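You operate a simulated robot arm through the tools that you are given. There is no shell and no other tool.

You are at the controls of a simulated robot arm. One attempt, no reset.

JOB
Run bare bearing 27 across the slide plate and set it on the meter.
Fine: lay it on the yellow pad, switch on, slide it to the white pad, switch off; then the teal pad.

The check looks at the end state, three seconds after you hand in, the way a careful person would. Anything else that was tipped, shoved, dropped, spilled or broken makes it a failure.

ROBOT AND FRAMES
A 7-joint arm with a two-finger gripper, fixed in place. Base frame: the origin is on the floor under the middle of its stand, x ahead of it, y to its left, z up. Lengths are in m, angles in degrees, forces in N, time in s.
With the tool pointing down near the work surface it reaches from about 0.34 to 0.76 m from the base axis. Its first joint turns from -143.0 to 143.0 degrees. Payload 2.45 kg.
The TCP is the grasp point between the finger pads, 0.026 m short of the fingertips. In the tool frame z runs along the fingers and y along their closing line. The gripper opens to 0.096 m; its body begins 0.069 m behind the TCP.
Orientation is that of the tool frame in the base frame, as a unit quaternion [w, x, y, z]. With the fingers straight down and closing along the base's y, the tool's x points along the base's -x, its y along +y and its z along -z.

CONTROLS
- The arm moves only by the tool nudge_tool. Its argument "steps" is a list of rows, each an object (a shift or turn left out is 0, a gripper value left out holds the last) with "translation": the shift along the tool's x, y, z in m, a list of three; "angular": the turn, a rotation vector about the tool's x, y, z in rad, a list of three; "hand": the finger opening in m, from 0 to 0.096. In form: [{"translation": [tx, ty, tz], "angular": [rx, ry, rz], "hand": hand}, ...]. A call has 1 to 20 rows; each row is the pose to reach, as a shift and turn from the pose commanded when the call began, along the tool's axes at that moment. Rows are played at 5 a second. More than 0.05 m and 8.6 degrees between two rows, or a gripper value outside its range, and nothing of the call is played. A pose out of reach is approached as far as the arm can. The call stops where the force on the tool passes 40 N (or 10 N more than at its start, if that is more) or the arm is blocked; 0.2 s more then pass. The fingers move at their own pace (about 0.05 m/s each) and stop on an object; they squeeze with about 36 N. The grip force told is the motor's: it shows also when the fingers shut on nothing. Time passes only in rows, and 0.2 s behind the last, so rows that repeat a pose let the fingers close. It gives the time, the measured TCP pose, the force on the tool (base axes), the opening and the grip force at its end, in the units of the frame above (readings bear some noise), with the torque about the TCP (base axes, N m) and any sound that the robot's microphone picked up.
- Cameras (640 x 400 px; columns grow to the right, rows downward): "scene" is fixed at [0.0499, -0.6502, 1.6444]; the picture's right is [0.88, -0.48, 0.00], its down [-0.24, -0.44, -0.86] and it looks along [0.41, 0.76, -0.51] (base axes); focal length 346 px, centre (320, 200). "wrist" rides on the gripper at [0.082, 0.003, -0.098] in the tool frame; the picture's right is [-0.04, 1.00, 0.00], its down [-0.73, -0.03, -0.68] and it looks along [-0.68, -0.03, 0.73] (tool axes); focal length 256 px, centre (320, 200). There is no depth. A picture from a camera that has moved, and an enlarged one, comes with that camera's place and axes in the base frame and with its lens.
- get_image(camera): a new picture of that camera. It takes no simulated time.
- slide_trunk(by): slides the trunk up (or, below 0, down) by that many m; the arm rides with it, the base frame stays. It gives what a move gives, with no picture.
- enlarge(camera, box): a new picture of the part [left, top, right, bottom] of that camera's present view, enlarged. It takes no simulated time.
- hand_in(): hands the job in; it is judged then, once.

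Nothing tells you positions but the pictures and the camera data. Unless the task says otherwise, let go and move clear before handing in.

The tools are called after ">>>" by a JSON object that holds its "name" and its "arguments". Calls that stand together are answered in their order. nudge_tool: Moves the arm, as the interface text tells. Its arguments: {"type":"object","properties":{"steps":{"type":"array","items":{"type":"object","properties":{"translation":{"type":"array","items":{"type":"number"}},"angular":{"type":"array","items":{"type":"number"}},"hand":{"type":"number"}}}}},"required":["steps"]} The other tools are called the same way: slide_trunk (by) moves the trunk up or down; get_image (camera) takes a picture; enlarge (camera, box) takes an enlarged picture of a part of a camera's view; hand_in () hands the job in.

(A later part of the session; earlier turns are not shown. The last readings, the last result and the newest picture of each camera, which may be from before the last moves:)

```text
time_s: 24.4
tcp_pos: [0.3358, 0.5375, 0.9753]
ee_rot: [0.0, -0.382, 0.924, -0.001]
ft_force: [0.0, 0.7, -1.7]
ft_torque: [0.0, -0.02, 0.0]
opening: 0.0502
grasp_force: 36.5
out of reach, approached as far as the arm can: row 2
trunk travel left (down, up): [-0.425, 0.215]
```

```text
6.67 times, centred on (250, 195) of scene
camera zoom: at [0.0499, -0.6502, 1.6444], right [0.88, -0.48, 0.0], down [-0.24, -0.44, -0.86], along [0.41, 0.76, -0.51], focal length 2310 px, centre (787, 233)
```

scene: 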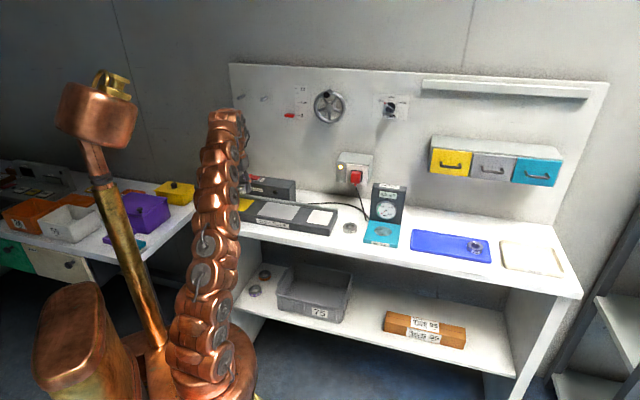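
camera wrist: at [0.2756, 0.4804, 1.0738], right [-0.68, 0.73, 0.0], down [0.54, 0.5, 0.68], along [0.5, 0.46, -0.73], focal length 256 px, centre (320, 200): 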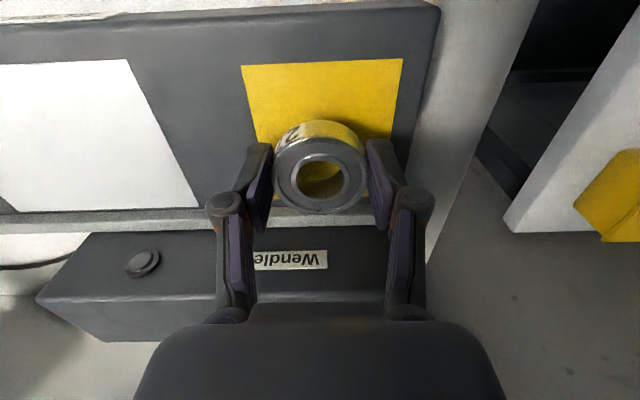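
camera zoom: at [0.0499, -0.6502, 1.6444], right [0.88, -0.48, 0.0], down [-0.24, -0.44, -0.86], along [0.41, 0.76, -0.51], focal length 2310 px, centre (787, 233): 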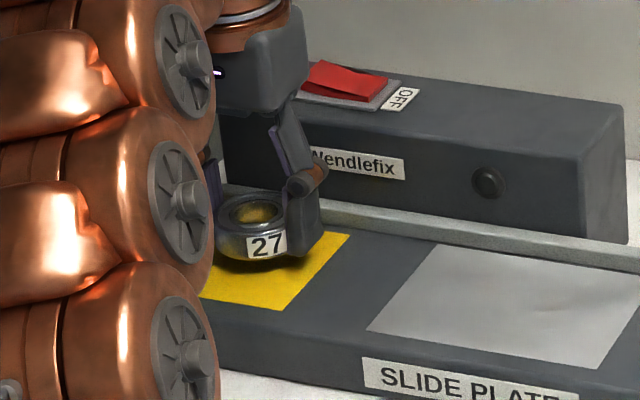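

The bearing is hovering over the yellow pad. I'll lower it in small steps and watch the vertical force for contact.

>>> {"name": "nudge_tool", "arguments": {"steps": [{"translation": [0, 0.001, 0.004]}, {"translation": [0, 0.001, 0.007]}, {"translation": [0, 0.001, 0.009]}, {"translation": [0, 0.001, 0.009]}]}}

>>> {"name": "enlarge", "arguments": {"camera": "scene", "box": [230, 185, 280, 220]}}

>>> {"name": "enlarge", "arguments": {"camera": "wrist", "box": [200, 40, 440, 220]}}

```text
time_s: 25.4
tcp_pos: [0.3334, 0.5372, 0.9658]
ee_rot: [0.0, -0.383, 0.924, 0.0]
ft_force: [0.2, 0.3, -1.2]
ft_torque: [0.0, 0.0, 0.0]
opening: 0.0505
grasp_force: 36.1
trunk travel left (down, up): [-0.425, 0.215]
```

```text
11.43 times, centred on (255, 202) of scene
camera zoom: at [0.0499, -0.6502, 1.6444], right [0.88, -0.48, 0.0], down [-0.24, -0.44, -0.86], along [0.41, 0.76, -0.51], focal length 3960 px, centre (1063, 171)
```

zoom: 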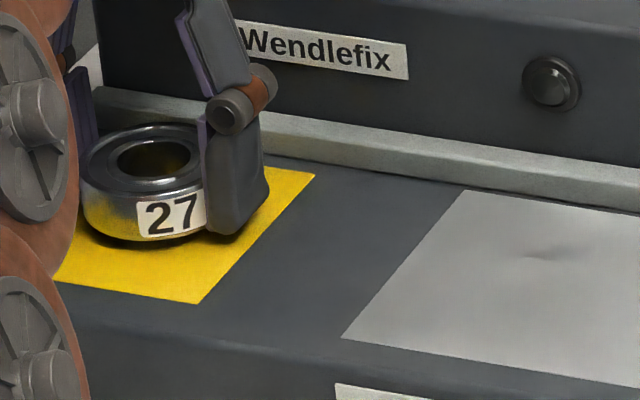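

```text
2.22 times, centred on (320, 130) of wrist
camera zoom: at [0.2746, 0.4807, 1.0648], right [-0.68, 0.73, 0.0], down [0.54, 0.5, 0.68], along [0.5, 0.46, -0.73], focal length 569 px, centre (320, 356)
```

zoom: 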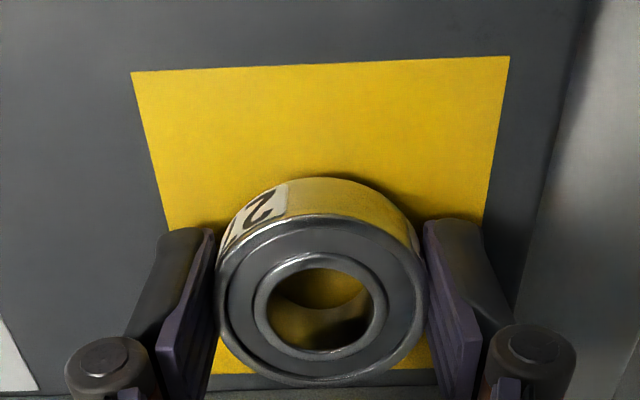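

The bearing is only a few millimetres above the middle of the pad, and I'm continuing down in fine steps.

>>> {"name": "nudge_tool", "arguments": {"steps": [{"translation": [0, 0, 0.001]}, {"translation": [0, 0, 0.002]}, {"translation": [0, 0, 0.002]}]}}

>>> {"name": "nudge_tool", "arguments": {"steps": [{"translation": [0, 0, 0.001]}, {"translation": [0, 0, 0.001]}]}}

```text
time_s: 26.1
tcp_pos: [0.3331, 0.5365, 0.9643]
ee_rot: [0.0, -0.382, 0.924, 0.0]
ft_force: [0.1, -0.2, -1.4]
ft_torque: [0.0, -0.01, 0.03]
opening: 0.0505
grasp_force: 36.1
trunk travel left (down, up): [-0.425, 0.215]
```

```text
time_s: 26.8
tcp_pos: [0.3324, 0.5361, 0.9636]
ee_rot: [0.001, -0.383, 0.924, 0.0]
ft_force: [-0.6, -0.2, -1.8]
ft_torque: [0.02, 0.03, -0.01]
opening: 0.0502
grasp_force: 36.2
trunk travel left (down, up): [-0.425, 0.215]
```

>>> {"name": "nudge_tool", "arguments": {"steps": [{"translation": [0, 0, 0.001]}, {"translation": [0, 0, 0.001]}]}}

>>> {"name": "nudge_tool", "arguments": {"steps": [{"translation": [0, 0, 0.001]}, {"translation": [0, 0, 0.001]}]}}

>>> {"name": "enlarge", "arguments": {"camera": "scene", "box": [230, 185, 280, 220]}}

```text
time_s: 27.4
tcp_pos: [0.3329, 0.5377, 0.9624]
ee_rot: [0.001, -0.382, 0.924, 0.0]
ft_force: [1.0, 0.1, -1.7]
ft_torque: [-0.02, -0.03, 0.0]
opening: 0.0501
grasp_force: 36.0
trunk travel left (down, up): [-0.425, 0.215]
```

```text
time_s: 27.9
tcp_pos: [0.3323, 0.5367, 0.9618]
ee_rot: [0.001, -0.384, 0.924, 0.0]
ft_force: [-0.6, -1.0, -1.0]
ft_torque: [0.03, 0.01, -0.04]
opening: 0.05
grasp_force: 36.3
trunk travel left (down, up): [-0.425, 0.215]
```

```text
11.43 times, centred on (255, 202) of scene
camera zoom: at [0.0499, -0.6502, 1.6444], right [0.88, -0.48, 0.0], down [-0.24, -0.44, -0.86], along [0.41, 0.76, -0.51], focal length 3960 px, centre (1063, 171)
```

zoom: 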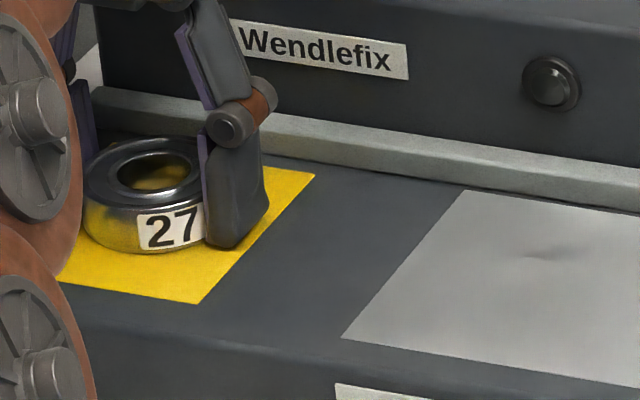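

>>> {"name": "nudge_tool", "arguments": {"steps": [{"translation": [0, 0, 0.001]}, {"translation": [0, 0, 0.001]}]}}

>>> {"name": "nudge_tool", "arguments": {"steps": [{"translation": [0, 0, 0.001]}, {"translation": [0, 0, 0.001]}]}}

```text
time_s: 28.6
tcp_pos: [0.3323, 0.5374, 0.9598]
ee_rot: [0.0, -0.382, 0.924, -0.001]
ft_force: [-0.1, 0.0, -1.0]
ft_torque: [-0.04, 0.01, -0.02]
opening: 0.0503
grasp_force: 36.2
trunk travel left (down, up): [-0.425, 0.215]
```

```text
time_s: 29.1
tcp_pos: [0.3338, 0.5373, 0.9603]
ee_rot: [0.0, -0.382, 0.924, -0.001]
ft_force: [0.4, 0.0, 6.1]
ft_torque: [-0.13, -0.06, -0.04]
opening: 0.0503
grasp_force: 36.2
trunk travel left (down, up): [-0.425, 0.215]
```

Contact: the vertical force rose to about 6 N at TCP z≈0.960. I'll release gently and rise clear.

>>> {"name": "nudge_tool", "arguments": {"steps": [{"translation": [0, 0, -0.0005], "hand": 0.055}, {"translation": [0, 0, -0.0005], "hand": 0.065}, {"translation": [0, 0, -0.0005], "hand": 0.075}, {"translation": [0, 0, -0.0005], "hand": 0.075}]}}

>>> {"name": "enlarge", "arguments": {"camera": "wrist", "box": [200, 40, 440, 220]}}

>>> {"name": "enlarge", "arguments": {"camera": "scene", "box": [230, 185, 280, 220]}}

```text
time_s: 30.1
tcp_pos: [0.3343, 0.5378, 0.9608]
ee_rot: [0.0, -0.383, 0.924, 0.0]
ft_force: [0.5, -0.3, -0.1]
ft_torque: [-0.02, 0.01, 0.01]
opening: 0.0751
grasp_force: 0.0
trunk travel left (down, up): [-0.425, 0.215]
```

```text
2.22 times, centred on (320, 130) of wrist
camera zoom: at [0.2747, 0.4813, 1.0587], right [-0.68, 0.73, 0.0], down [0.54, 0.5, 0.68], along [0.5, 0.46, -0.73], focal length 569 px, centre (320, 356)
```

zoom: 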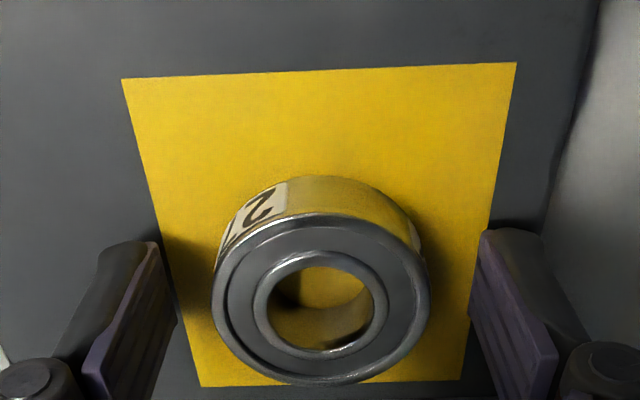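

```text
11.43 times, centred on (255, 202) of scene
camera zoom: at [0.0499, -0.6502, 1.6444], right [0.88, -0.48, 0.0], down [-0.24, -0.44, -0.86], along [0.41, 0.76, -0.51], focal length 3960 px, centre (1063, 171)
```

zoom: 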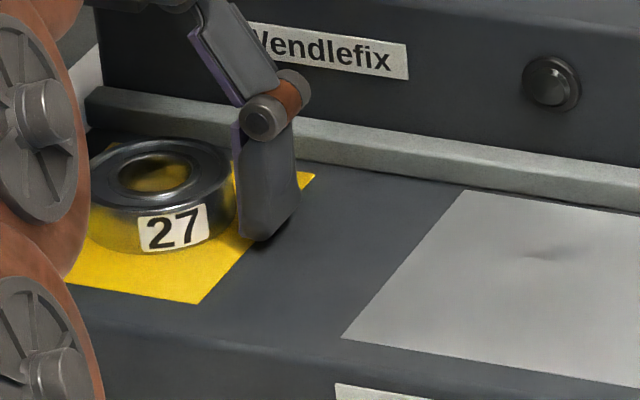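

The bearing rests flat and central on the yellow pad. I'll rise clear of it, then raise the trunk so the arm can reach the switch further back.

>>> {"name": "nudge_tool", "arguments": {"steps": [{"translation": [0, 0, -0.006]}, {"translation": [0, 0, -0.02]}, {"translation": [0, 0, -0.04]}, {"translation": [0, 0, -0.055]}, {"translation": [0, 0, -0.055]}]}}

>>> {"name": "slide_trunk", "arguments": {"by": 0.17}}

>>> {"name": "get_image", "arguments": {"camera": "wrist"}}

>>> {"name": "get_image", "arguments": {"camera": "scene"}}

```text
time_s: 31.4
tcp_pos: [0.3328, 0.5388, 1.0143]
ee_rot: [-0.001, -0.383, 0.924, 0.0]
ft_force: [0.5, 0.6, 0.2]
ft_torque: [-0.02, -0.01, -0.03]
opening: 0.0751
grasp_force: 0.1
trunk travel left (down, up): [-0.425, 0.215]
```

```text
time_s: 33.3
tcp_pos: [0.3333, 0.5377, 1.1848]
ee_rot: [0.0, -0.383, 0.924, 0.001]
ft_force: [0.5, -0.6, -0.1]
ft_torque: [-0.01, 0.02, -0.01]
opening: 0.0751
grasp_force: 0.0
trunk travel left (down, up): [-0.595, 0.045]
```

```text
taken
camera wrist: at [0.274, 0.4822, 1.2829], right [-0.68, 0.73, 0.0], down [0.54, 0.5, 0.68], along [0.5, 0.46, -0.73], focal length 256 px, centre (320, 200)
```

wrist: 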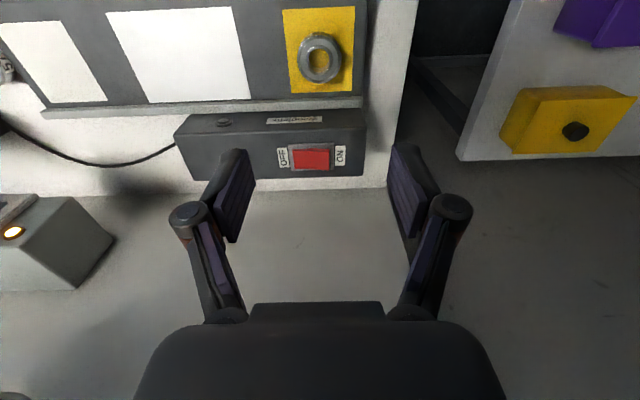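

```text
taken
```

scene: 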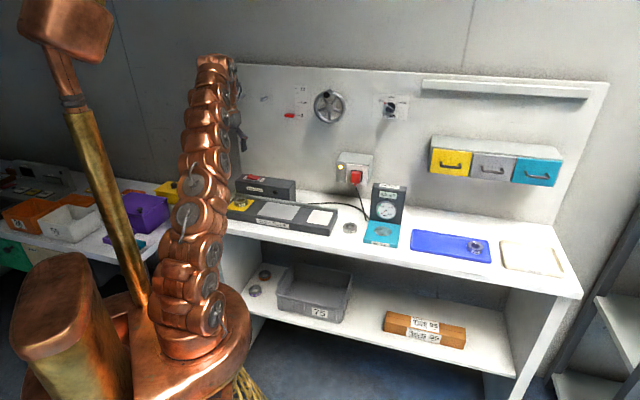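

>>> {"name": "enlarge", "arguments": {"camera": "wrist", "box": [260, 110, 380, 190]}}

>>> {"name": "enlarge", "arguments": {"camera": "scene", "box": [228, 165, 308, 225]}}

```text
5.00 times, centred on (320, 150) of wrist
camera zoom: at [0.274, 0.4822, 1.2829], right [-0.68, 0.73, 0.0], down [0.54, 0.5, 0.68], along [0.5, 0.46, -0.73], focal length 1280 px, centre (320, 450)
```

zoom: 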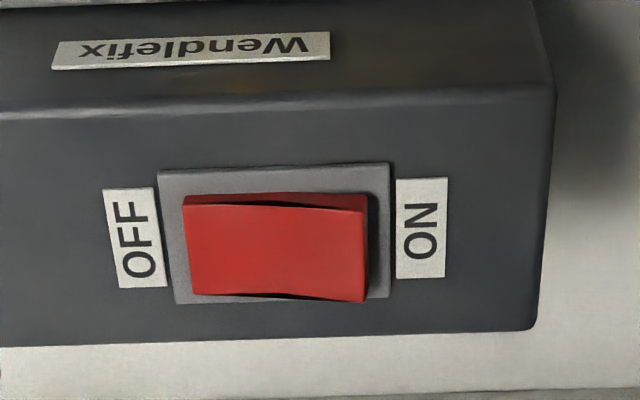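

```text
6.67 times, centred on (268, 195) of scene
camera zoom: at [0.0499, -0.6502, 1.6444], right [0.88, -0.48, 0.0], down [-0.24, -0.44, -0.86], along [0.41, 0.76, -0.51], focal length 2310 px, centre (667, 233)
```

zoom: 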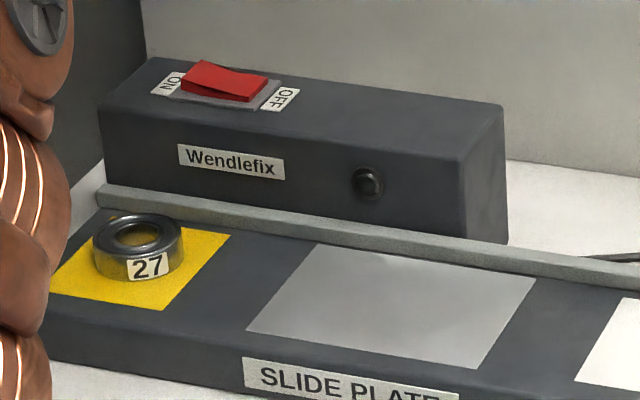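

The rocker's ON end (toward +q) is raised, so the switch is off now. The bezel is centred at n≈0.721, q≈0.128, and I'll aim for the ON half at q≈0.142 with closed fingers. First I'll hover above it.

>>> {"name": "nudge_tool", "arguments": {"steps": [{"translation": [0, 0, 0.02], "hand": 0.05}, {"translation": [0, 0, 0.045], "hand": 0.02}, {"translation": [0, 0, 0.07], "hand": 0.0}, {"translation": [-0.02, -0.001, 0.085], "hand": 0.0}, {"translation": [-0.045, -0.0025, 0.095], "hand": 0.0}, {"translation": [-0.07, -0.0025, 0.095], "hand": 0.0}, {"translation": [-0.09, -0.0025, 0.095], "hand": 0.0}, {"translation": [-0.105, -0.0025, 0.095], "hand": 0.0}, {"translation": [-0.105, -0.0025, 0.095], "hand": 0.0}]}}

>>> {"name": "get_image", "arguments": {"camera": "wrist"}}

>>> {"name": "enlarge", "arguments": {"camera": "scene", "box": [200, 105, 320, 225]}}

```text
time_s: 35.3
tcp_pos: [0.3904, 0.5942, 1.0884]
ee_rot: [0.0, -0.382, 0.924, 0.0]
ft_force: [0.6, 0.2, 0.0]
ft_torque: [-0.03, -0.02, 0.02]
opening: 0.0
grasp_force: 28.0
out of reach, approached as far as the arm can: row 7, 8, 9
trunk travel left (down, up): [-0.595, 0.045]
```

```text
taken
camera wrist: at [0.3313, 0.5378, 1.1877], right [-0.68, 0.73, 0.0], down [0.54, 0.5, 0.68], along [0.5, 0.46, -0.73], focal length 256 px, centre (320, 200)
```

wrist: 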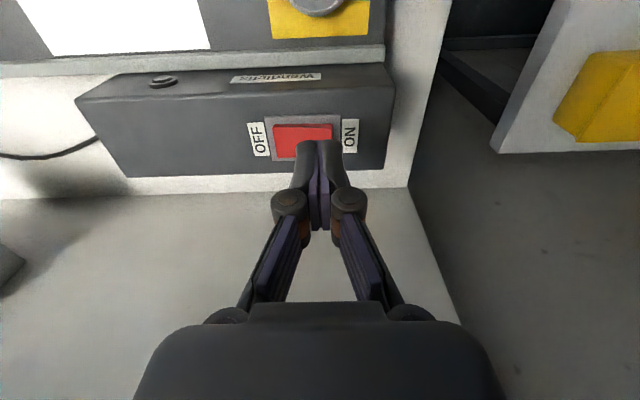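

```text
3.33 times, centred on (260, 165) of scene
camera zoom: at [0.0499, -0.6502, 1.6444], right [0.88, -0.48, 0.0], down [-0.24, -0.44, -0.86], along [0.41, 0.76, -0.51], focal length 1155 px, centre (520, 317)
```

zoom: 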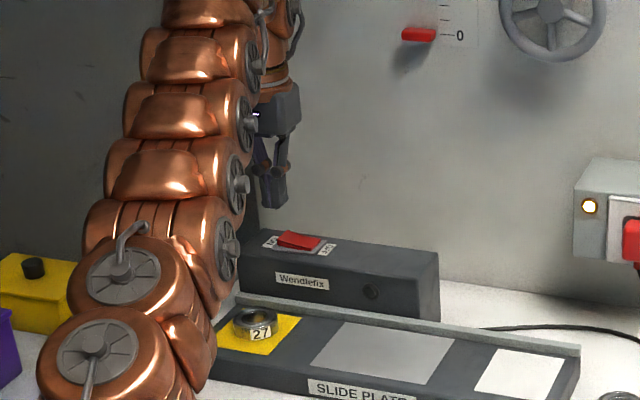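

The rocker is just ahead and the reach limit shrinks with height. I'll raise the trunk another 0.04 m, then come forward at a lower height.

>>> {"name": "slide_trunk", "arguments": {"by": 0.04}}

>>> {"name": "nudge_tool", "arguments": {"steps": [{"translation": [0, -0.001, 0.03]}, {"translation": [-0.005, -0.002, 0.05]}, {"translation": [-0.015, -0.002, 0.06]}, {"translation": [-0.025, -0.002, 0.06]}, {"translation": [-0.025, -0.002, 0.06]}]}}

>>> {"name": "get_image", "arguments": {"camera": "wrist"}}

>>> {"name": "enlarge", "arguments": {"camera": "scene", "box": [220, 145, 300, 205]}}

```text
time_s: 36.1
tcp_pos: [0.3901, 0.5929, 1.1288]
ee_rot: [-0.001, -0.382, 0.924, 0.001]
ft_force: [0.3, 0.4, 0.3]
ft_torque: [0.01, -0.03, 0.0]
opening: 0.0001
grasp_force: 28.7
trunk travel left (down, up): [-0.635, 0.005]
```

```text
time_s: 37.3
tcp_pos: [0.4099, 0.6093, 1.0699]
ee_rot: [-0.001, -0.383, 0.924, 0.001]
ft_force: [-0.3, 0.2, -0.2]
ft_torque: [-0.03, 0.0, -0.02]
opening: 0.0
grasp_force: 28.7
trunk travel left (down, up): [-0.635, 0.005]
```

```text
taken
camera wrist: at [0.3506, 0.5543, 1.1682], right [-0.68, 0.73, 0.0], down [0.54, 0.5, 0.68], along [0.5, 0.46, -0.73], focal length 256 px, centre (320, 200)
```

wrist: 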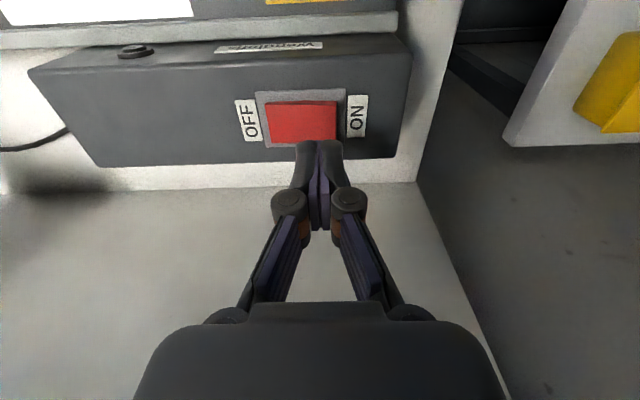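

```text
6.67 times, centred on (260, 175) of scene
camera zoom: at [0.0499, -0.6502, 1.6444], right [0.88, -0.48, 0.0], down [-0.24, -0.44, -0.86], along [0.41, 0.76, -0.51], focal length 2310 px, centre (720, 367)
```

zoom: 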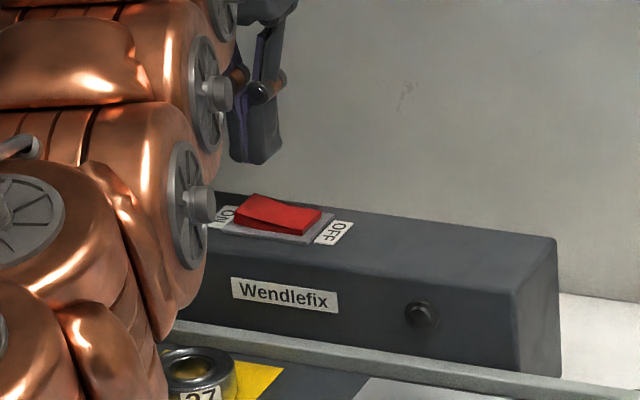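

The fingertips are over the ON half. I'll descend to just above the rocker and then press in small steps, watching force and sound.

>>> {"name": "nudge_tool", "arguments": {"steps": [{"translation": [0.001, 0.002, 0.01]}, {"translation": [0.001, 0.002, 0.02]}, {"translation": [0.001, 0.002, 0.026]}, {"translation": [0.001, 0.002, 0.026]}]}}

>>> {"name": "enlarge", "arguments": {"camera": "wrist", "box": [220, 60, 420, 190]}}

>>> {"name": "enlarge", "arguments": {"camera": "scene", "box": [235, 160, 285, 195]}}

```text
time_s: 38.3
tcp_pos: [0.4078, 0.6093, 1.0442]
ee_rot: [0.0, -0.382, 0.924, 0.0]
ft_force: [-0.5, -0.1, 0.8]
ft_torque: [0.03, 0.0, -0.01]
opening: 0.0
grasp_force: 27.9
trunk travel left (down, up): [-0.635, 0.005]
```

```text
3.08 times, centred on (320, 125) of wrist
camera zoom: at [0.349, 0.5543, 1.1427], right [-0.68, 0.73, 0.0], down [0.54, 0.5, 0.68], along [0.5, 0.46, -0.73], focal length 788 px, centre (320, 431)
```

zoom: 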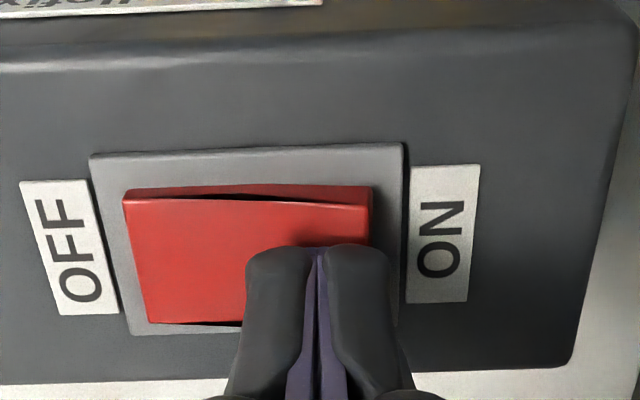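

```text
11.43 times, centred on (260, 178) of scene
camera zoom: at [0.0499, -0.6502, 1.6444], right [0.88, -0.48, 0.0], down [-0.24, -0.44, -0.86], along [0.41, 0.76, -0.51], focal length 3960 px, centre (1006, 457)
```

zoom: 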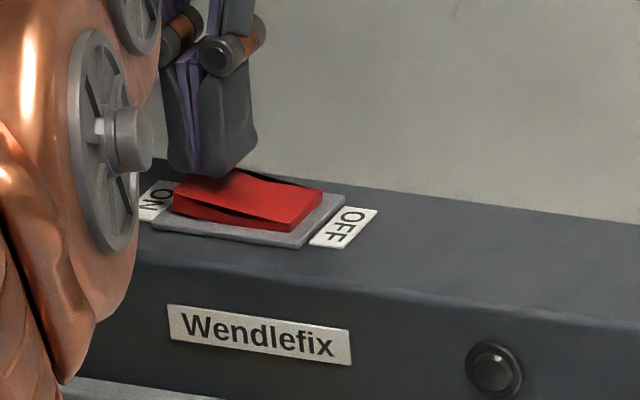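

The tips are just above the raised ON end. I'll press in small steps.

>>> {"name": "nudge_tool", "arguments": {"steps": [{"translation": [0, 0, 0.002]}, {"translation": [0, 0, 0.004]}, {"translation": [0, 0, 0.006]}, {"translation": [0, 0, 0.007]}]}}

>>> {"name": "enlarge", "arguments": {"camera": "wrist", "box": [220, 60, 420, 190]}}

```text
time_s: 39.3
tcp_pos: [0.4091, 0.6104, 1.0365]
ee_rot: [0.0, -0.383, 0.924, 0.001]
ft_force: [0.5, 0.2, 0.6]
ft_torque: [0.02, -0.02, 0.0]
opening: 0.0001
grasp_force: 28.4
trunk travel left (down, up): [-0.635, 0.005]
```

```text
3.08 times, centred on (320, 125) of wrist
camera zoom: at [0.3484, 0.5542, 1.135], right [-0.68, 0.73, 0.0], down [0.54, 0.5, 0.68], along [0.5, 0.46, -0.73], focal length 788 px, centre (320, 431)
```

zoom: 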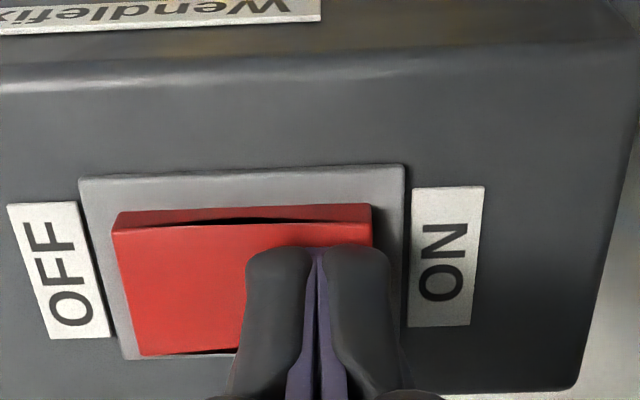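

>>> {"name": "nudge_tool", "arguments": {"steps": [{"translation": [0, 0, 0.002]}, {"translation": [0, 0, 0.004]}, {"translation": [0, 0, 0.004]}]}}

>>> {"name": "enlarge", "arguments": {"camera": "scene", "box": [235, 160, 285, 195]}}

```text
time_s: 40.1
tcp_pos: [0.4079, 0.6098, 1.0343]
ee_rot: [0.002, -0.383, 0.924, 0.001]
ft_force: [1.9, 4.4, 28.5]
ft_torque: [-0.08, -0.16, 0.04]
opening: 0.0
grasp_force: 28.4
trunk travel left (down, up): [-0.635, 0.005]
heard: click
```

```text
11.43 times, centred on (260, 178) of scene
camera zoom: at [0.0499, -0.6502, 1.6444], right [0.88, -0.48, 0.0], down [-0.24, -0.44, -0.86], along [0.41, 0.76, -0.51], focal length 3960 px, centre (1006, 457)
```

zoom: 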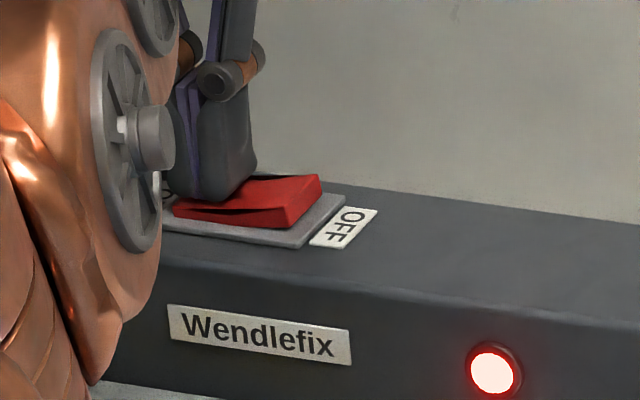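

A click was heard, the rocker flipped and the red lamp is lit, so the unit is ON. I'll lift off, back away over the bearing and open the hand.

>>> {"name": "nudge_tool", "arguments": {"steps": [{"translation": [0, 0, -0.015]}, {"translation": [0.005, 0, -0.032]}, {"translation": [0.03, 0, -0.035], "hand": 0.03}, {"translation": [0.06, 0, -0.035], "hand": 0.06}, {"translation": [0.09, 0, -0.03], "hand": 0.07}, {"translation": [0.103, 0, -0.015], "hand": 0.07}, {"translation": [0.103, 0, 0.0], "hand": 0.07}, {"translation": [0.103, 0, 0.015], "hand": 0.07}, {"translation": [0.103, 0, 0.015], "hand": 0.07}]}}

>>> {"name": "get_image", "arguments": {"camera": "wrist"}}

>>> {"name": "enlarge", "arguments": {"camera": "scene", "box": [220, 150, 320, 225]}}

```text
time_s: 42.1
tcp_pos: [0.3349, 0.5379, 1.0175]
ee_rot: [-0.001, -0.383, 0.924, 0.0]
ft_force: [0.0, -1.0, 0.1]
ft_torque: [0.03, -0.02, 0.0]
opening: 0.07
grasp_force: 0.0
trunk travel left (down, up): [-0.635, 0.005]
```

```text
taken
camera wrist: at [0.2759, 0.4815, 1.1156], right [-0.68, 0.73, 0.0], down [0.54, 0.5, 0.68], along [0.5, 0.46, -0.73], focal length 256 px, centre (320, 200)
```

wrist: 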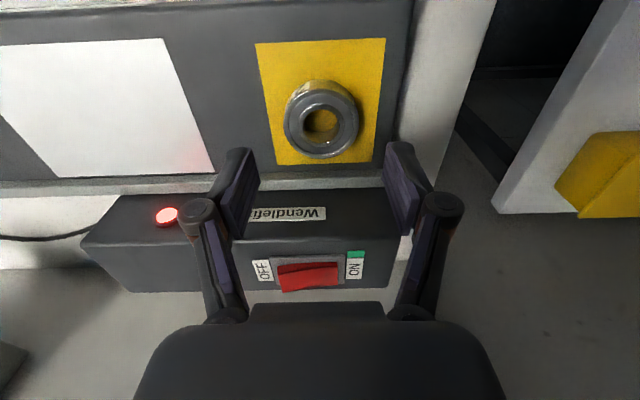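

```text
5.33 times, centred on (270, 188) of scene
camera zoom: at [0.0499, -0.6502, 1.6444], right [0.88, -0.48, 0.0], down [-0.24, -0.44, -0.86], along [0.41, 0.76, -0.51], focal length 1848 px, centre (587, 267)
```

zoom: 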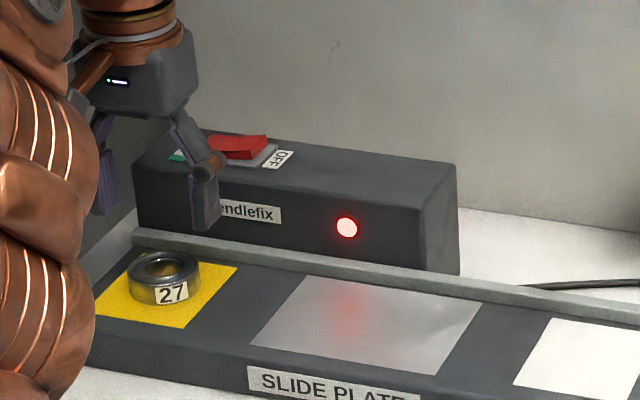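

The lamps show the unit is running and bearing 27 sits untouched on the yellow pad. I'll descend to regrip it with the tips about 1 mm above the plate.

>>> {"name": "nudge_tool", "arguments": {"steps": [{"translation": [0.001, -0.0003, 0.015]}, {"translation": [0.001, -0.0003, 0.03]}, {"translation": [0.001, -0.0003, 0.043]}, {"translation": [0.001, -0.0003, 0.051]}, {"translation": [0.001, -0.0003, 0.055]}, {"translation": [0.001, -0.0003, 0.055]}]}}

>>> {"name": "enlarge", "arguments": {"camera": "wrist", "box": [200, 40, 440, 220]}}

>>> {"name": "enlarge", "arguments": {"camera": "scene", "box": [225, 180, 285, 220]}}

```text
time_s: 43.5
tcp_pos: [0.3346, 0.5362, 0.9628]
ee_rot: [-0.001, -0.382, 0.924, 0.0]
ft_force: [0.3, -0.4, 0.7]
ft_torque: [0.01, -0.01, 0.04]
opening: 0.0699
grasp_force: 0.1
trunk travel left (down, up): [-0.635, 0.005]
```

```text
2.22 times, centred on (320, 130) of wrist
camera zoom: at [0.2756, 0.4808, 1.0609], right [-0.68, 0.73, 0.0], down [0.54, 0.5, 0.68], along [0.5, 0.46, -0.73], focal length 569 px, centre (320, 356)
```

zoom: 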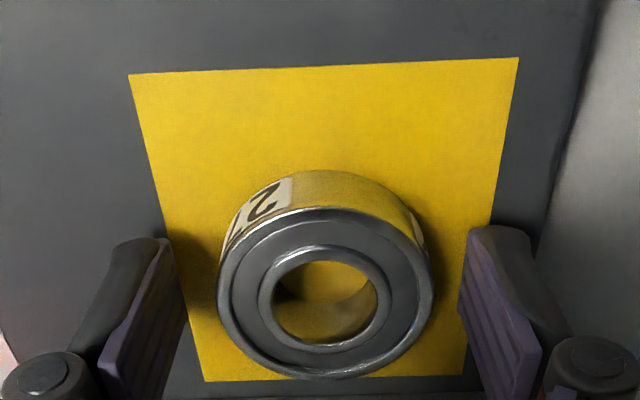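

```text
10.00 times, centred on (255, 200) of scene
camera zoom: at [0.0499, -0.6502, 1.6444], right [0.88, -0.48, 0.0], down [-0.24, -0.44, -0.86], along [0.41, 0.76, -0.51], focal length 3465 px, centre (970, 200)
```

zoom: 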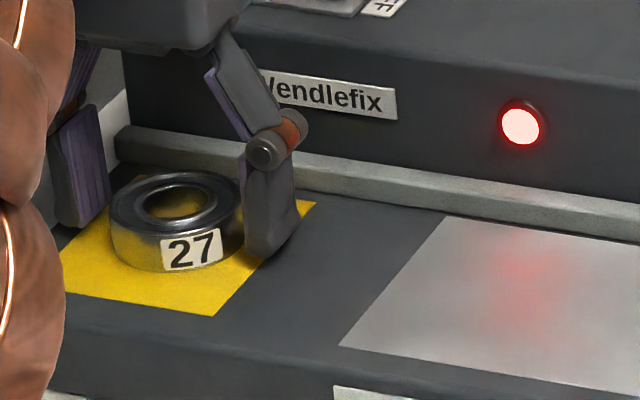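

The fingers straddle the bearing. I'll lower 2 mm more and close.

>>> {"name": "nudge_tool", "arguments": {"steps": [{"translation": [0, 0.0007, 0.001]}, {"translation": [0, 0.0007, 0.002], "hand": 0.06}, {"translation": [0, 0.0007, 0.002], "hand": 0.04}, {"translation": [0, 0.0007, 0.002], "hand": 0.01}, {"translation": [0, 0.0007, 0.002], "hand": 0.01}]}}

>>> {"name": "enlarge", "arguments": {"camera": "wrist", "box": [200, 40, 440, 220]}}

```text
time_s: 44.7
tcp_pos: [0.334, 0.5369, 0.96]
ee_rot: [0.0, -0.383, 0.924, -0.001]
ft_force: [0.0, -1.1, 0.2]
ft_torque: [-0.02, 0.0, 0.0]
opening: 0.0502
grasp_force: 36.2
trunk travel left (down, up): [-0.635, 0.005]
```

```text
2.22 times, centred on (320, 130) of wrist
camera zoom: at [0.2742, 0.4817, 1.0589], right [-0.68, 0.73, 0.0], down [0.54, 0.5, 0.68], along [0.5, 0.46, -0.73], focal length 569 px, centre (320, 356)
```

zoom: 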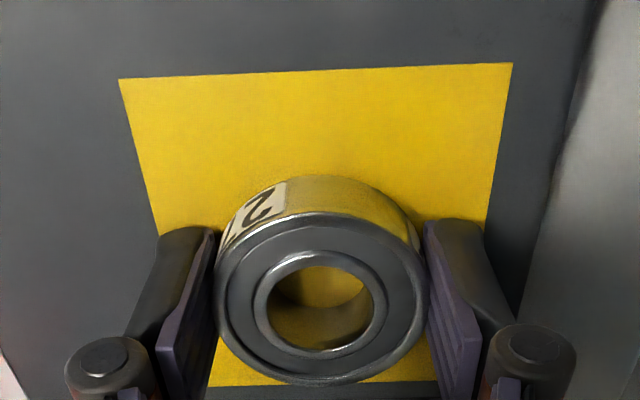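

The bearing is gripped and resting on the plate. Now I'll slide it slowly along the plate toward the white pad (−q), about 0.33 m in three stretches, watching the force.

>>> {"name": "nudge_tool", "arguments": {"steps": [{"translation": [0, -0.002, 0.0003]}, {"translation": [0, -0.008, 0.0003]}, {"translation": [0, -0.016, 0.0003]}, {"translation": [0, -0.024, 0.0003]}, {"translation": [0, -0.032, 0.0003]}, {"translation": [0, -0.04, 0.0003]}, {"translation": [0, -0.048, 0.0003]}, {"translation": [0, -0.056, 0.0003]}, {"translation": [0, -0.064, 0.0003]}, {"translation": [0, -0.072, 0.0003]}]}}

>>> {"name": "enlarge", "arguments": {"camera": "scene", "box": [225, 170, 345, 245]}}

```text
time_s: 46.9
tcp_pos: [0.3842, 0.4859, 0.9606]
ee_rot: [0.001, -0.383, 0.924, 0.0]
ft_force: [-2.3, 2.1, 9.9]
ft_torque: [-0.02, 0.04, 0.01]
opening: 0.0506
grasp_force: 35.8
trunk travel left (down, up): [-0.635, 0.005]
```

```text
5.33 times, centred on (285, 208) of scene
camera zoom: at [0.0499, -0.6502, 1.6444], right [0.88, -0.48, 0.0], down [-0.24, -0.44, -0.86], along [0.41, 0.76, -0.51], focal length 1848 px, centre (507, 160)
```

zoom: 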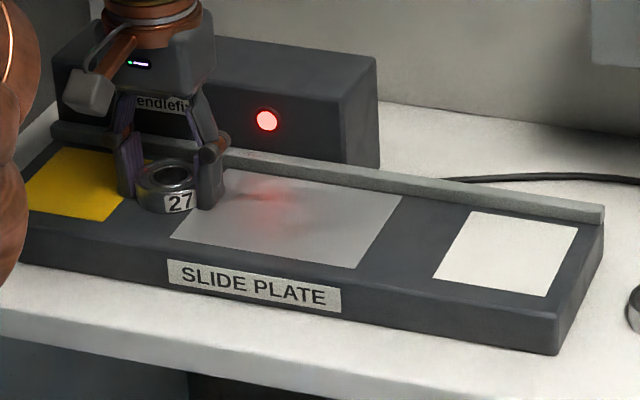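

The bearing is sliding in contact with the plate at about 10 N down. I'll ease up 0.5 mm and continue slowly across the grey zone.

>>> {"name": "nudge_tool", "arguments": {"steps": [{"translation": [0, -0.004, -0.0004]}, {"translation": [0, -0.012, -0.0006]}, {"translation": [0, -0.02, -0.0006]}, {"translation": [0, -0.028, -0.0006]}, {"translation": [0, -0.036, -0.0006]}, {"translation": [0, -0.044, -0.0006]}, {"translation": [0, -0.052, -0.0006]}, {"translation": [0, -0.06, -0.0006]}, {"translation": [0, -0.068, -0.0006]}, {"translation": [0, -0.076, -0.0006]}, {"translation": [0, -0.084, -0.0006]}, {"translation": [0, -0.092, -0.0006]}, {"translation": [0, -0.1, -0.0006]}]}}

>>> {"name": "enlarge", "arguments": {"camera": "scene", "box": [225, 170, 345, 245]}}

```text
time_s: 49.7
tcp_pos: [0.455, 0.4167, 0.9616]
ee_rot: [0.001, -0.383, 0.924, 0.0]
ft_force: [0.2, -1.2, 0.0]
ft_torque: [-0.02, 0.0, -0.02]
opening: 0.0501
grasp_force: 35.4
trunk travel left (down, up): [-0.635, 0.005]
```

```text
5.33 times, centred on (285, 208) of scene
camera zoom: at [0.0499, -0.6502, 1.6444], right [0.88, -0.48, 0.0], down [-0.24, -0.44, -0.86], along [0.41, 0.76, -0.51], focal length 1848 px, centre (507, 160)
```

zoom: 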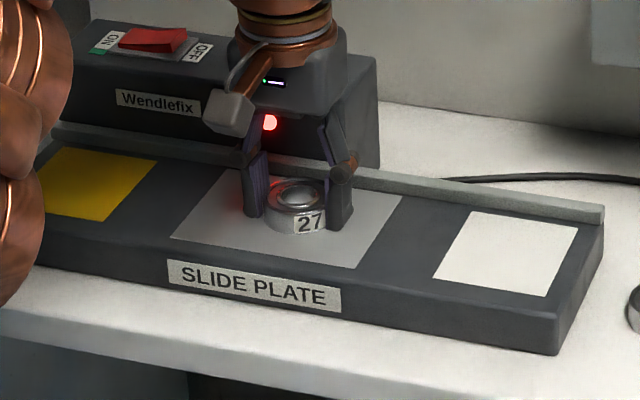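

Contact is light and the bearing is over the grey zone. I'll continue the slow slide to the white pad, 0.16 m further, lowering a hair to keep it on the plate.

>>> {"name": "nudge_tool", "arguments": {"steps": [{"translation": [0, -0.005, 0.0003]}, {"translation": [0, -0.013, 0.0003]}, {"translation": [0, -0.021, 0.0003]}, {"translation": [0, -0.029, 0.0003]}, {"translation": [0, -0.037, 0.0003]}, {"translation": [0, -0.045, 0.0003]}, {"translation": [0, -0.053, 0.0003]}, {"translation": [0, -0.061, 0.0003]}, {"translation": [0, -0.069, 0.0003]}, {"translation": [0, -0.077, 0.0003]}]}}

>>> {"name": "enlarge", "arguments": {"camera": "scene", "box": [245, 175, 345, 240]}}

```text
time_s: 51.9
tcp_pos: [0.5094, 0.3606, 0.9604]
ee_rot: [0.0, -0.382, 0.924, 0.0]
ft_force: [-0.7, 0.8, 4.3]
ft_torque: [0.06, 0.05, 0.0]
opening: 0.0505
grasp_force: 36.2
trunk travel left (down, up): [-0.635, 0.005]
```

```text
6.15 times, centred on (295, 208) of scene
camera zoom: at [0.0499, -0.6502, 1.6444], right [0.88, -0.48, 0.0], down [-0.24, -0.44, -0.86], along [0.41, 0.76, -0.51], focal length 2132 px, centre (474, 154)
```

zoom: 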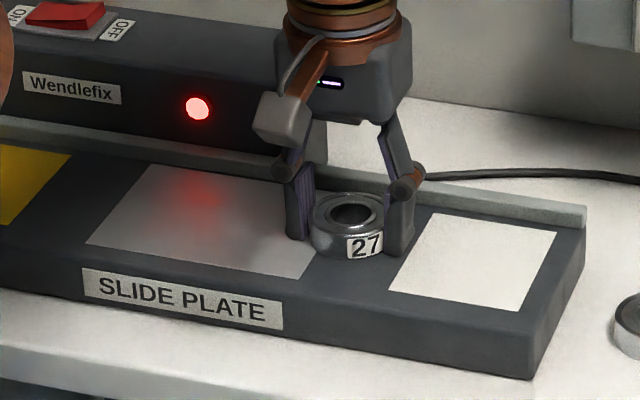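

The contact force is about 4 N and the slide is steady. One more stretch of about 0.082 m brings it onto the white pad's centre.

>>> {"name": "nudge_tool", "arguments": {"steps": [{"translation": [0, -0.005, 0]}, {"translation": [0, -0.013, 0]}, {"translation": [0, -0.021, 0]}, {"translation": [0, -0.029, 0]}, {"translation": [0, -0.037, 0]}, {"translation": [0, -0.045, 0]}, {"translation": [0, -0.053, 0]}, {"translation": [0, -0.061, 0]}, {"translation": [0, -0.069, 0]}, {"translation": [0, -0.077, 0]}, {"translation": [0, -0.082, 0]}, {"translation": [0, -0.082, 0]}]}}

>>> {"name": "enlarge", "arguments": {"camera": "scene", "box": [265, 175, 365, 240]}}

>>> {"name": "get_image", "arguments": {"camera": "wrist"}}

```text
time_s: 54.5
tcp_pos: [0.5668, 0.3025, 0.9599]
ee_rot: [-0.001, -0.383, 0.924, 0.0]
ft_force: [-4.7, 2.9, 16.5]
ft_torque: [0.14, 0.08, 0.01]
opening: 0.0507
grasp_force: 35.9
trunk travel left (down, up): [-0.635, 0.005]
```

```text
6.15 times, centred on (315, 208) of scene
camera zoom: at [0.0499, -0.6502, 1.6444], right [0.88, -0.48, 0.0], down [-0.24, -0.44, -0.86], along [0.41, 0.76, -0.51], focal length 2132 px, centre (351, 154)
```

zoom: 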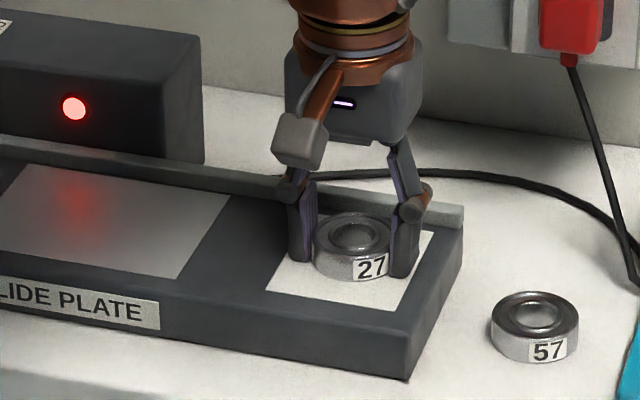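

```text
taken
camera wrist: at [0.5077, 0.2472, 1.0587], right [-0.68, 0.73, 0.0], down [0.54, 0.5, 0.68], along [0.5, 0.46, -0.73], focal length 256 px, centre (320, 200)
```

wrist: 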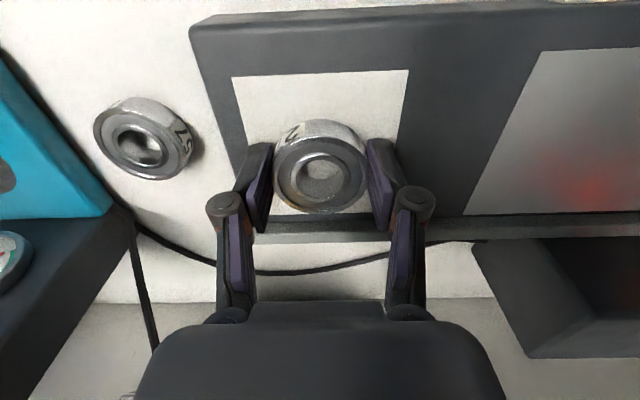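

Bearing 27 is centred on the white pad with about 16 N of downward push. I'll ease that off, then open the hand and rise.

>>> {"name": "nudge_tool", "arguments": {"steps": [{"translation": [0, 0, -0.0007]}, {"translation": [0, 0, -0.0012]}, {"translation": [0, 0, -0.0012], "hand": 0.055}, {"translation": [0, 0, -0.0012], "hand": 0.064}, {"translation": [0, 0, -0.0012], "hand": 0.072}, {"translation": [0, 0, -0.0012], "hand": 0.072}]}}

>>> {"name": "nudge_tool", "arguments": {"steps": [{"translation": [0, 0, -0.006]}, {"translation": [0, 0, -0.02]}, {"translation": [0, 0, -0.04]}, {"translation": [0, 0, -0.07]}, {"translation": [0, 0, -0.1]}, {"translation": [0, 0, -0.1]}]}}

>>> {"name": "get_image", "arguments": {"camera": "wrist"}}

>>> {"name": "enlarge", "arguments": {"camera": "scene", "box": [225, 165, 365, 250]}}

```text
time_s: 55.9
tcp_pos: [0.568, 0.3039, 0.9609]
ee_rot: [0.0, -0.384, 0.924, 0.0]
ft_force: [-0.4, -0.3, 0.2]
ft_torque: [-0.03, 0.03, 0.02]
opening: 0.0718
grasp_force: 0.0
trunk travel left (down, up): [-0.635, 0.005]
```

```text
time_s: 57.3
tcp_pos: [0.5661, 0.304, 1.0636]
ee_rot: [0.0, -0.382, 0.924, 0.0]
ft_force: [-0.1, 0.0, -0.5]
ft_torque: [-0.03, -0.01, -0.01]
opening: 0.072
grasp_force: 0.1
trunk travel left (down, up): [-0.635, 0.005]
```

```text
taken
camera wrist: at [0.5078, 0.2477, 1.1617], right [-0.68, 0.73, 0.0], down [0.54, 0.5, 0.68], along [0.5, 0.46, -0.73], focal length 256 px, centre (320, 200)
```

wrist: 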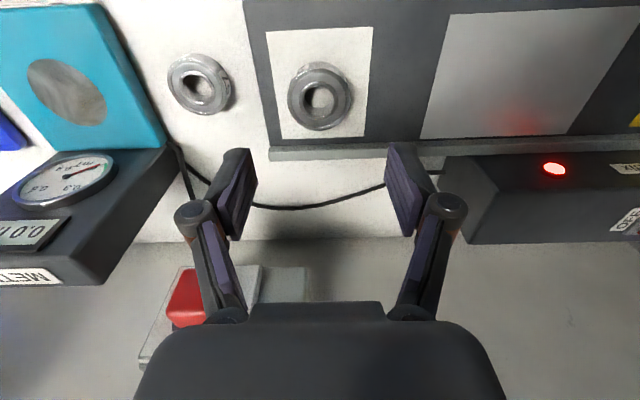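

```text
4.57 times, centred on (295, 208) of scene
camera zoom: at [0.0499, -0.6502, 1.6444], right [0.88, -0.48, 0.0], down [-0.24, -0.44, -0.86], along [0.41, 0.76, -0.51], focal length 1584 px, centre (434, 166)
```

zoom: 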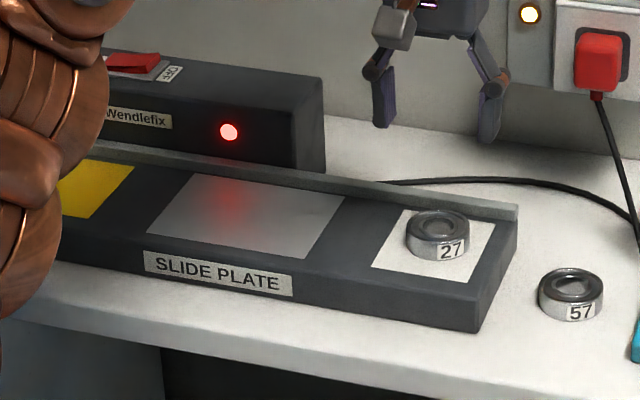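

Bearing 27 stands flat in the middle of the white pad. Next I'll go back to the switch with closed fingers and press the OFF end, which is now raised, at q≈0.113.

>>> {"name": "nudge_tool", "arguments": {"steps": [{"translation": [0, 0.02, -0.005], "hand": 0.05}, {"translation": [0, 0.055, -0.01], "hand": 0.02}, {"translation": [0, 0.09, -0.01], "hand": 0.0}, {"translation": [0, 0.125, -0.01], "hand": 0.0}, {"translation": [0, 0.16, -0.01], "hand": 0.0}, {"translation": [0, 0.195, -0.01], "hand": 0.0}, {"translation": [0, 0.23, -0.01], "hand": 0.0}, {"translation": [0, 0.265, -0.01], "hand": 0.0}, {"translation": [0, 0.29, -0.01], "hand": 0.0}, {"translation": [0, 0.2985, -0.01], "hand": 0.0}, {"translation": [0, 0.2985, -0.01], "hand": 0.0}]}}

>>> {"name": "nudge_tool", "arguments": {"steps": [{"translation": [-0.02, 0, 0.0]}, {"translation": [-0.045, 0, 0.0]}, {"translation": [-0.07, 0, 0.0]}, {"translation": [-0.09, 0, 0.002]}, {"translation": [-0.1043, 0, 0.004]}, {"translation": [-0.1043, 0, 0.004]}]}}

>>> {"name": "get_image", "arguments": {"camera": "wrist"}}

>>> {"name": "enlarge", "arguments": {"camera": "scene", "box": [220, 145, 300, 205]}}

```text
time_s: 59.7
tcp_pos: [0.3575, 0.5131, 1.0722]
ee_rot: [0.0, -0.383, 0.924, 0.0]
ft_force: [0.0, 0.0, 0.7]
ft_torque: [0.03, -0.02, 0.0]
opening: 0.0003
grasp_force: 28.5
trunk travel left (down, up): [-0.635, 0.005]
```

```text
time_s: 61.1
tcp_pos: [0.4315, 0.5882, 1.066]
ee_rot: [0.0, -0.383, 0.924, 0.0]
ft_force: [-1.2, 0.2, 0.1]
ft_torque: [-0.01, -0.04, 0.0]
opening: 0.0
grasp_force: 28.4
trunk travel left (down, up): [-0.635, 0.005]
```

```text
taken
camera wrist: at [0.3727, 0.5315, 1.166], right [-0.68, 0.73, 0.0], down [0.54, 0.5, 0.68], along [0.5, 0.46, -0.73], focal length 256 px, centre (320, 200)
```

wrist: 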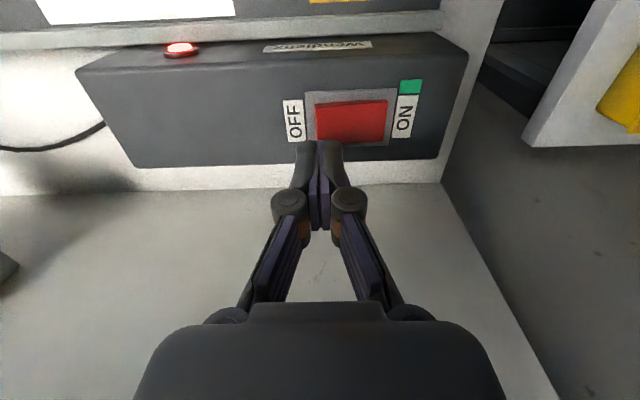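

```text
6.67 times, centred on (260, 175) of scene
camera zoom: at [0.0499, -0.6502, 1.6444], right [0.88, -0.48, 0.0], down [-0.24, -0.44, -0.86], along [0.41, 0.76, -0.51], focal length 2310 px, centre (720, 367)
```

zoom: 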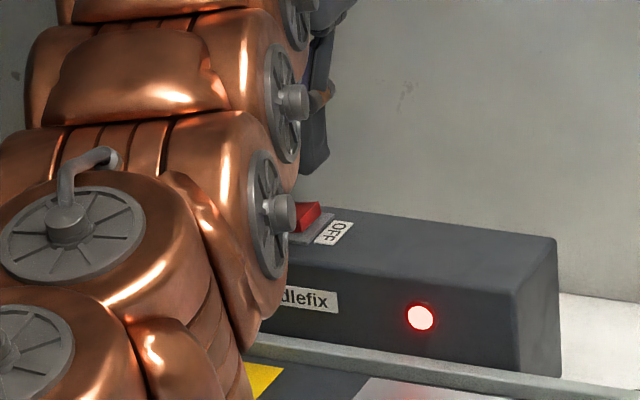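

The fingertips are over the OFF half. I'll lower to just above it and then press.

>>> {"name": "nudge_tool", "arguments": {"steps": [{"translation": [0.0012, 0.001, 0.01]}, {"translation": [0.0012, 0.001, 0.02]}, {"translation": [0.0012, 0.001, 0.026]}, {"translation": [0.0012, 0.001, 0.028]}, {"translation": [0.0012, 0.001, 0.028]}]}}

>>> {"name": "enlarge", "arguments": {"camera": "wrist", "box": [220, 60, 420, 190]}}

```text
time_s: 62.3
tcp_pos: [0.4284, 0.5887, 1.0384]
ee_rot: [0.001, -0.383, 0.924, 0.0]
ft_force: [-0.2, 0.1, 0.1]
ft_torque: [-0.04, 0.03, -0.01]
opening: 0.0
grasp_force: 28.7
trunk travel left (down, up): [-0.635, 0.005]
```

```text
3.08 times, centred on (320, 125) of wrist
camera zoom: at [0.37, 0.5319, 1.1376], right [-0.68, 0.73, 0.0], down [0.54, 0.5, 0.68], along [0.5, 0.46, -0.73], focal length 788 px, centre (320, 431)
```

zoom: 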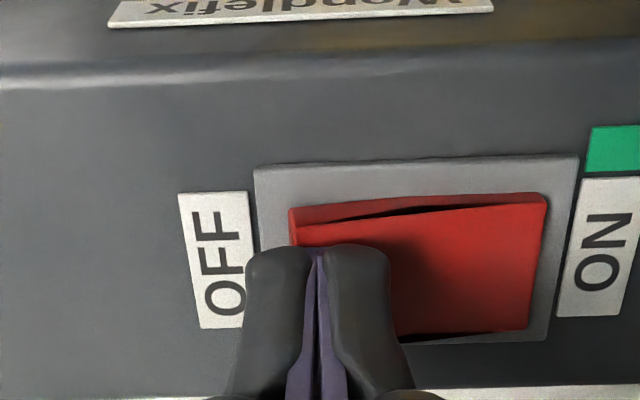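

I'll shift 3 mm onto the rocker and press the OFF end in small steps.

>>> {"name": "nudge_tool", "arguments": {"steps": [{"translation": [0, 0.003, 0]}, {"translation": [0, 0.003, 0.002]}, {"translation": [0, 0.003, 0.004]}, {"translation": [0, 0.003, 0.006]}]}}

>>> {"name": "enlarge", "arguments": {"camera": "wrist", "box": [140, 20, 440, 200]}}

>>> {"name": "enlarge", "arguments": {"camera": "scene", "box": [220, 145, 300, 205]}}

```text
time_s: 63.3
tcp_pos: [0.4272, 0.5912, 1.0352]
ee_rot: [0.0, -0.383, 0.924, -0.001]
ft_force: [-1.2, -1.6, 14.4]
ft_torque: [0.01, 0.15, 0.02]
opening: 0.0001
grasp_force: 28.1
trunk travel left (down, up): [-0.635, 0.005]
heard: click
```

```text
2.13 times, centred on (290, 110) of wrist
camera zoom: at [0.3676, 0.5339, 1.1332], right [-0.68, 0.73, 0.0], down [0.54, 0.5, 0.68], along [0.5, 0.46, -0.73], focal length 546 px, centre (384, 392)
```

zoom: 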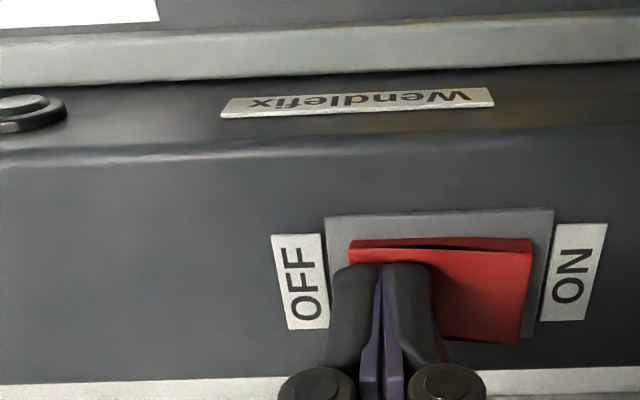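

```text
6.67 times, centred on (260, 175) of scene
camera zoom: at [0.0499, -0.6502, 1.6444], right [0.88, -0.48, 0.0], down [-0.24, -0.44, -0.86], along [0.41, 0.76, -0.51], focal length 2310 px, centre (720, 367)
```

zoom: 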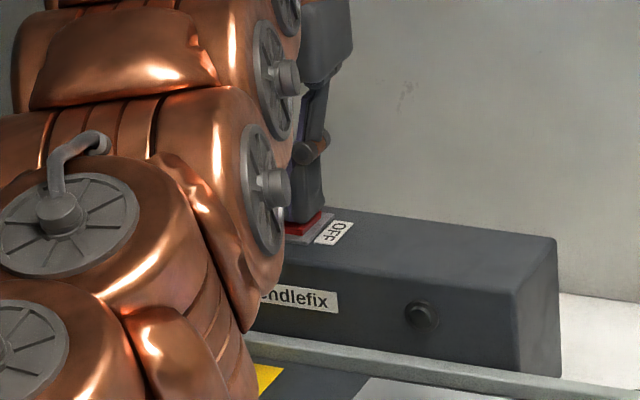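

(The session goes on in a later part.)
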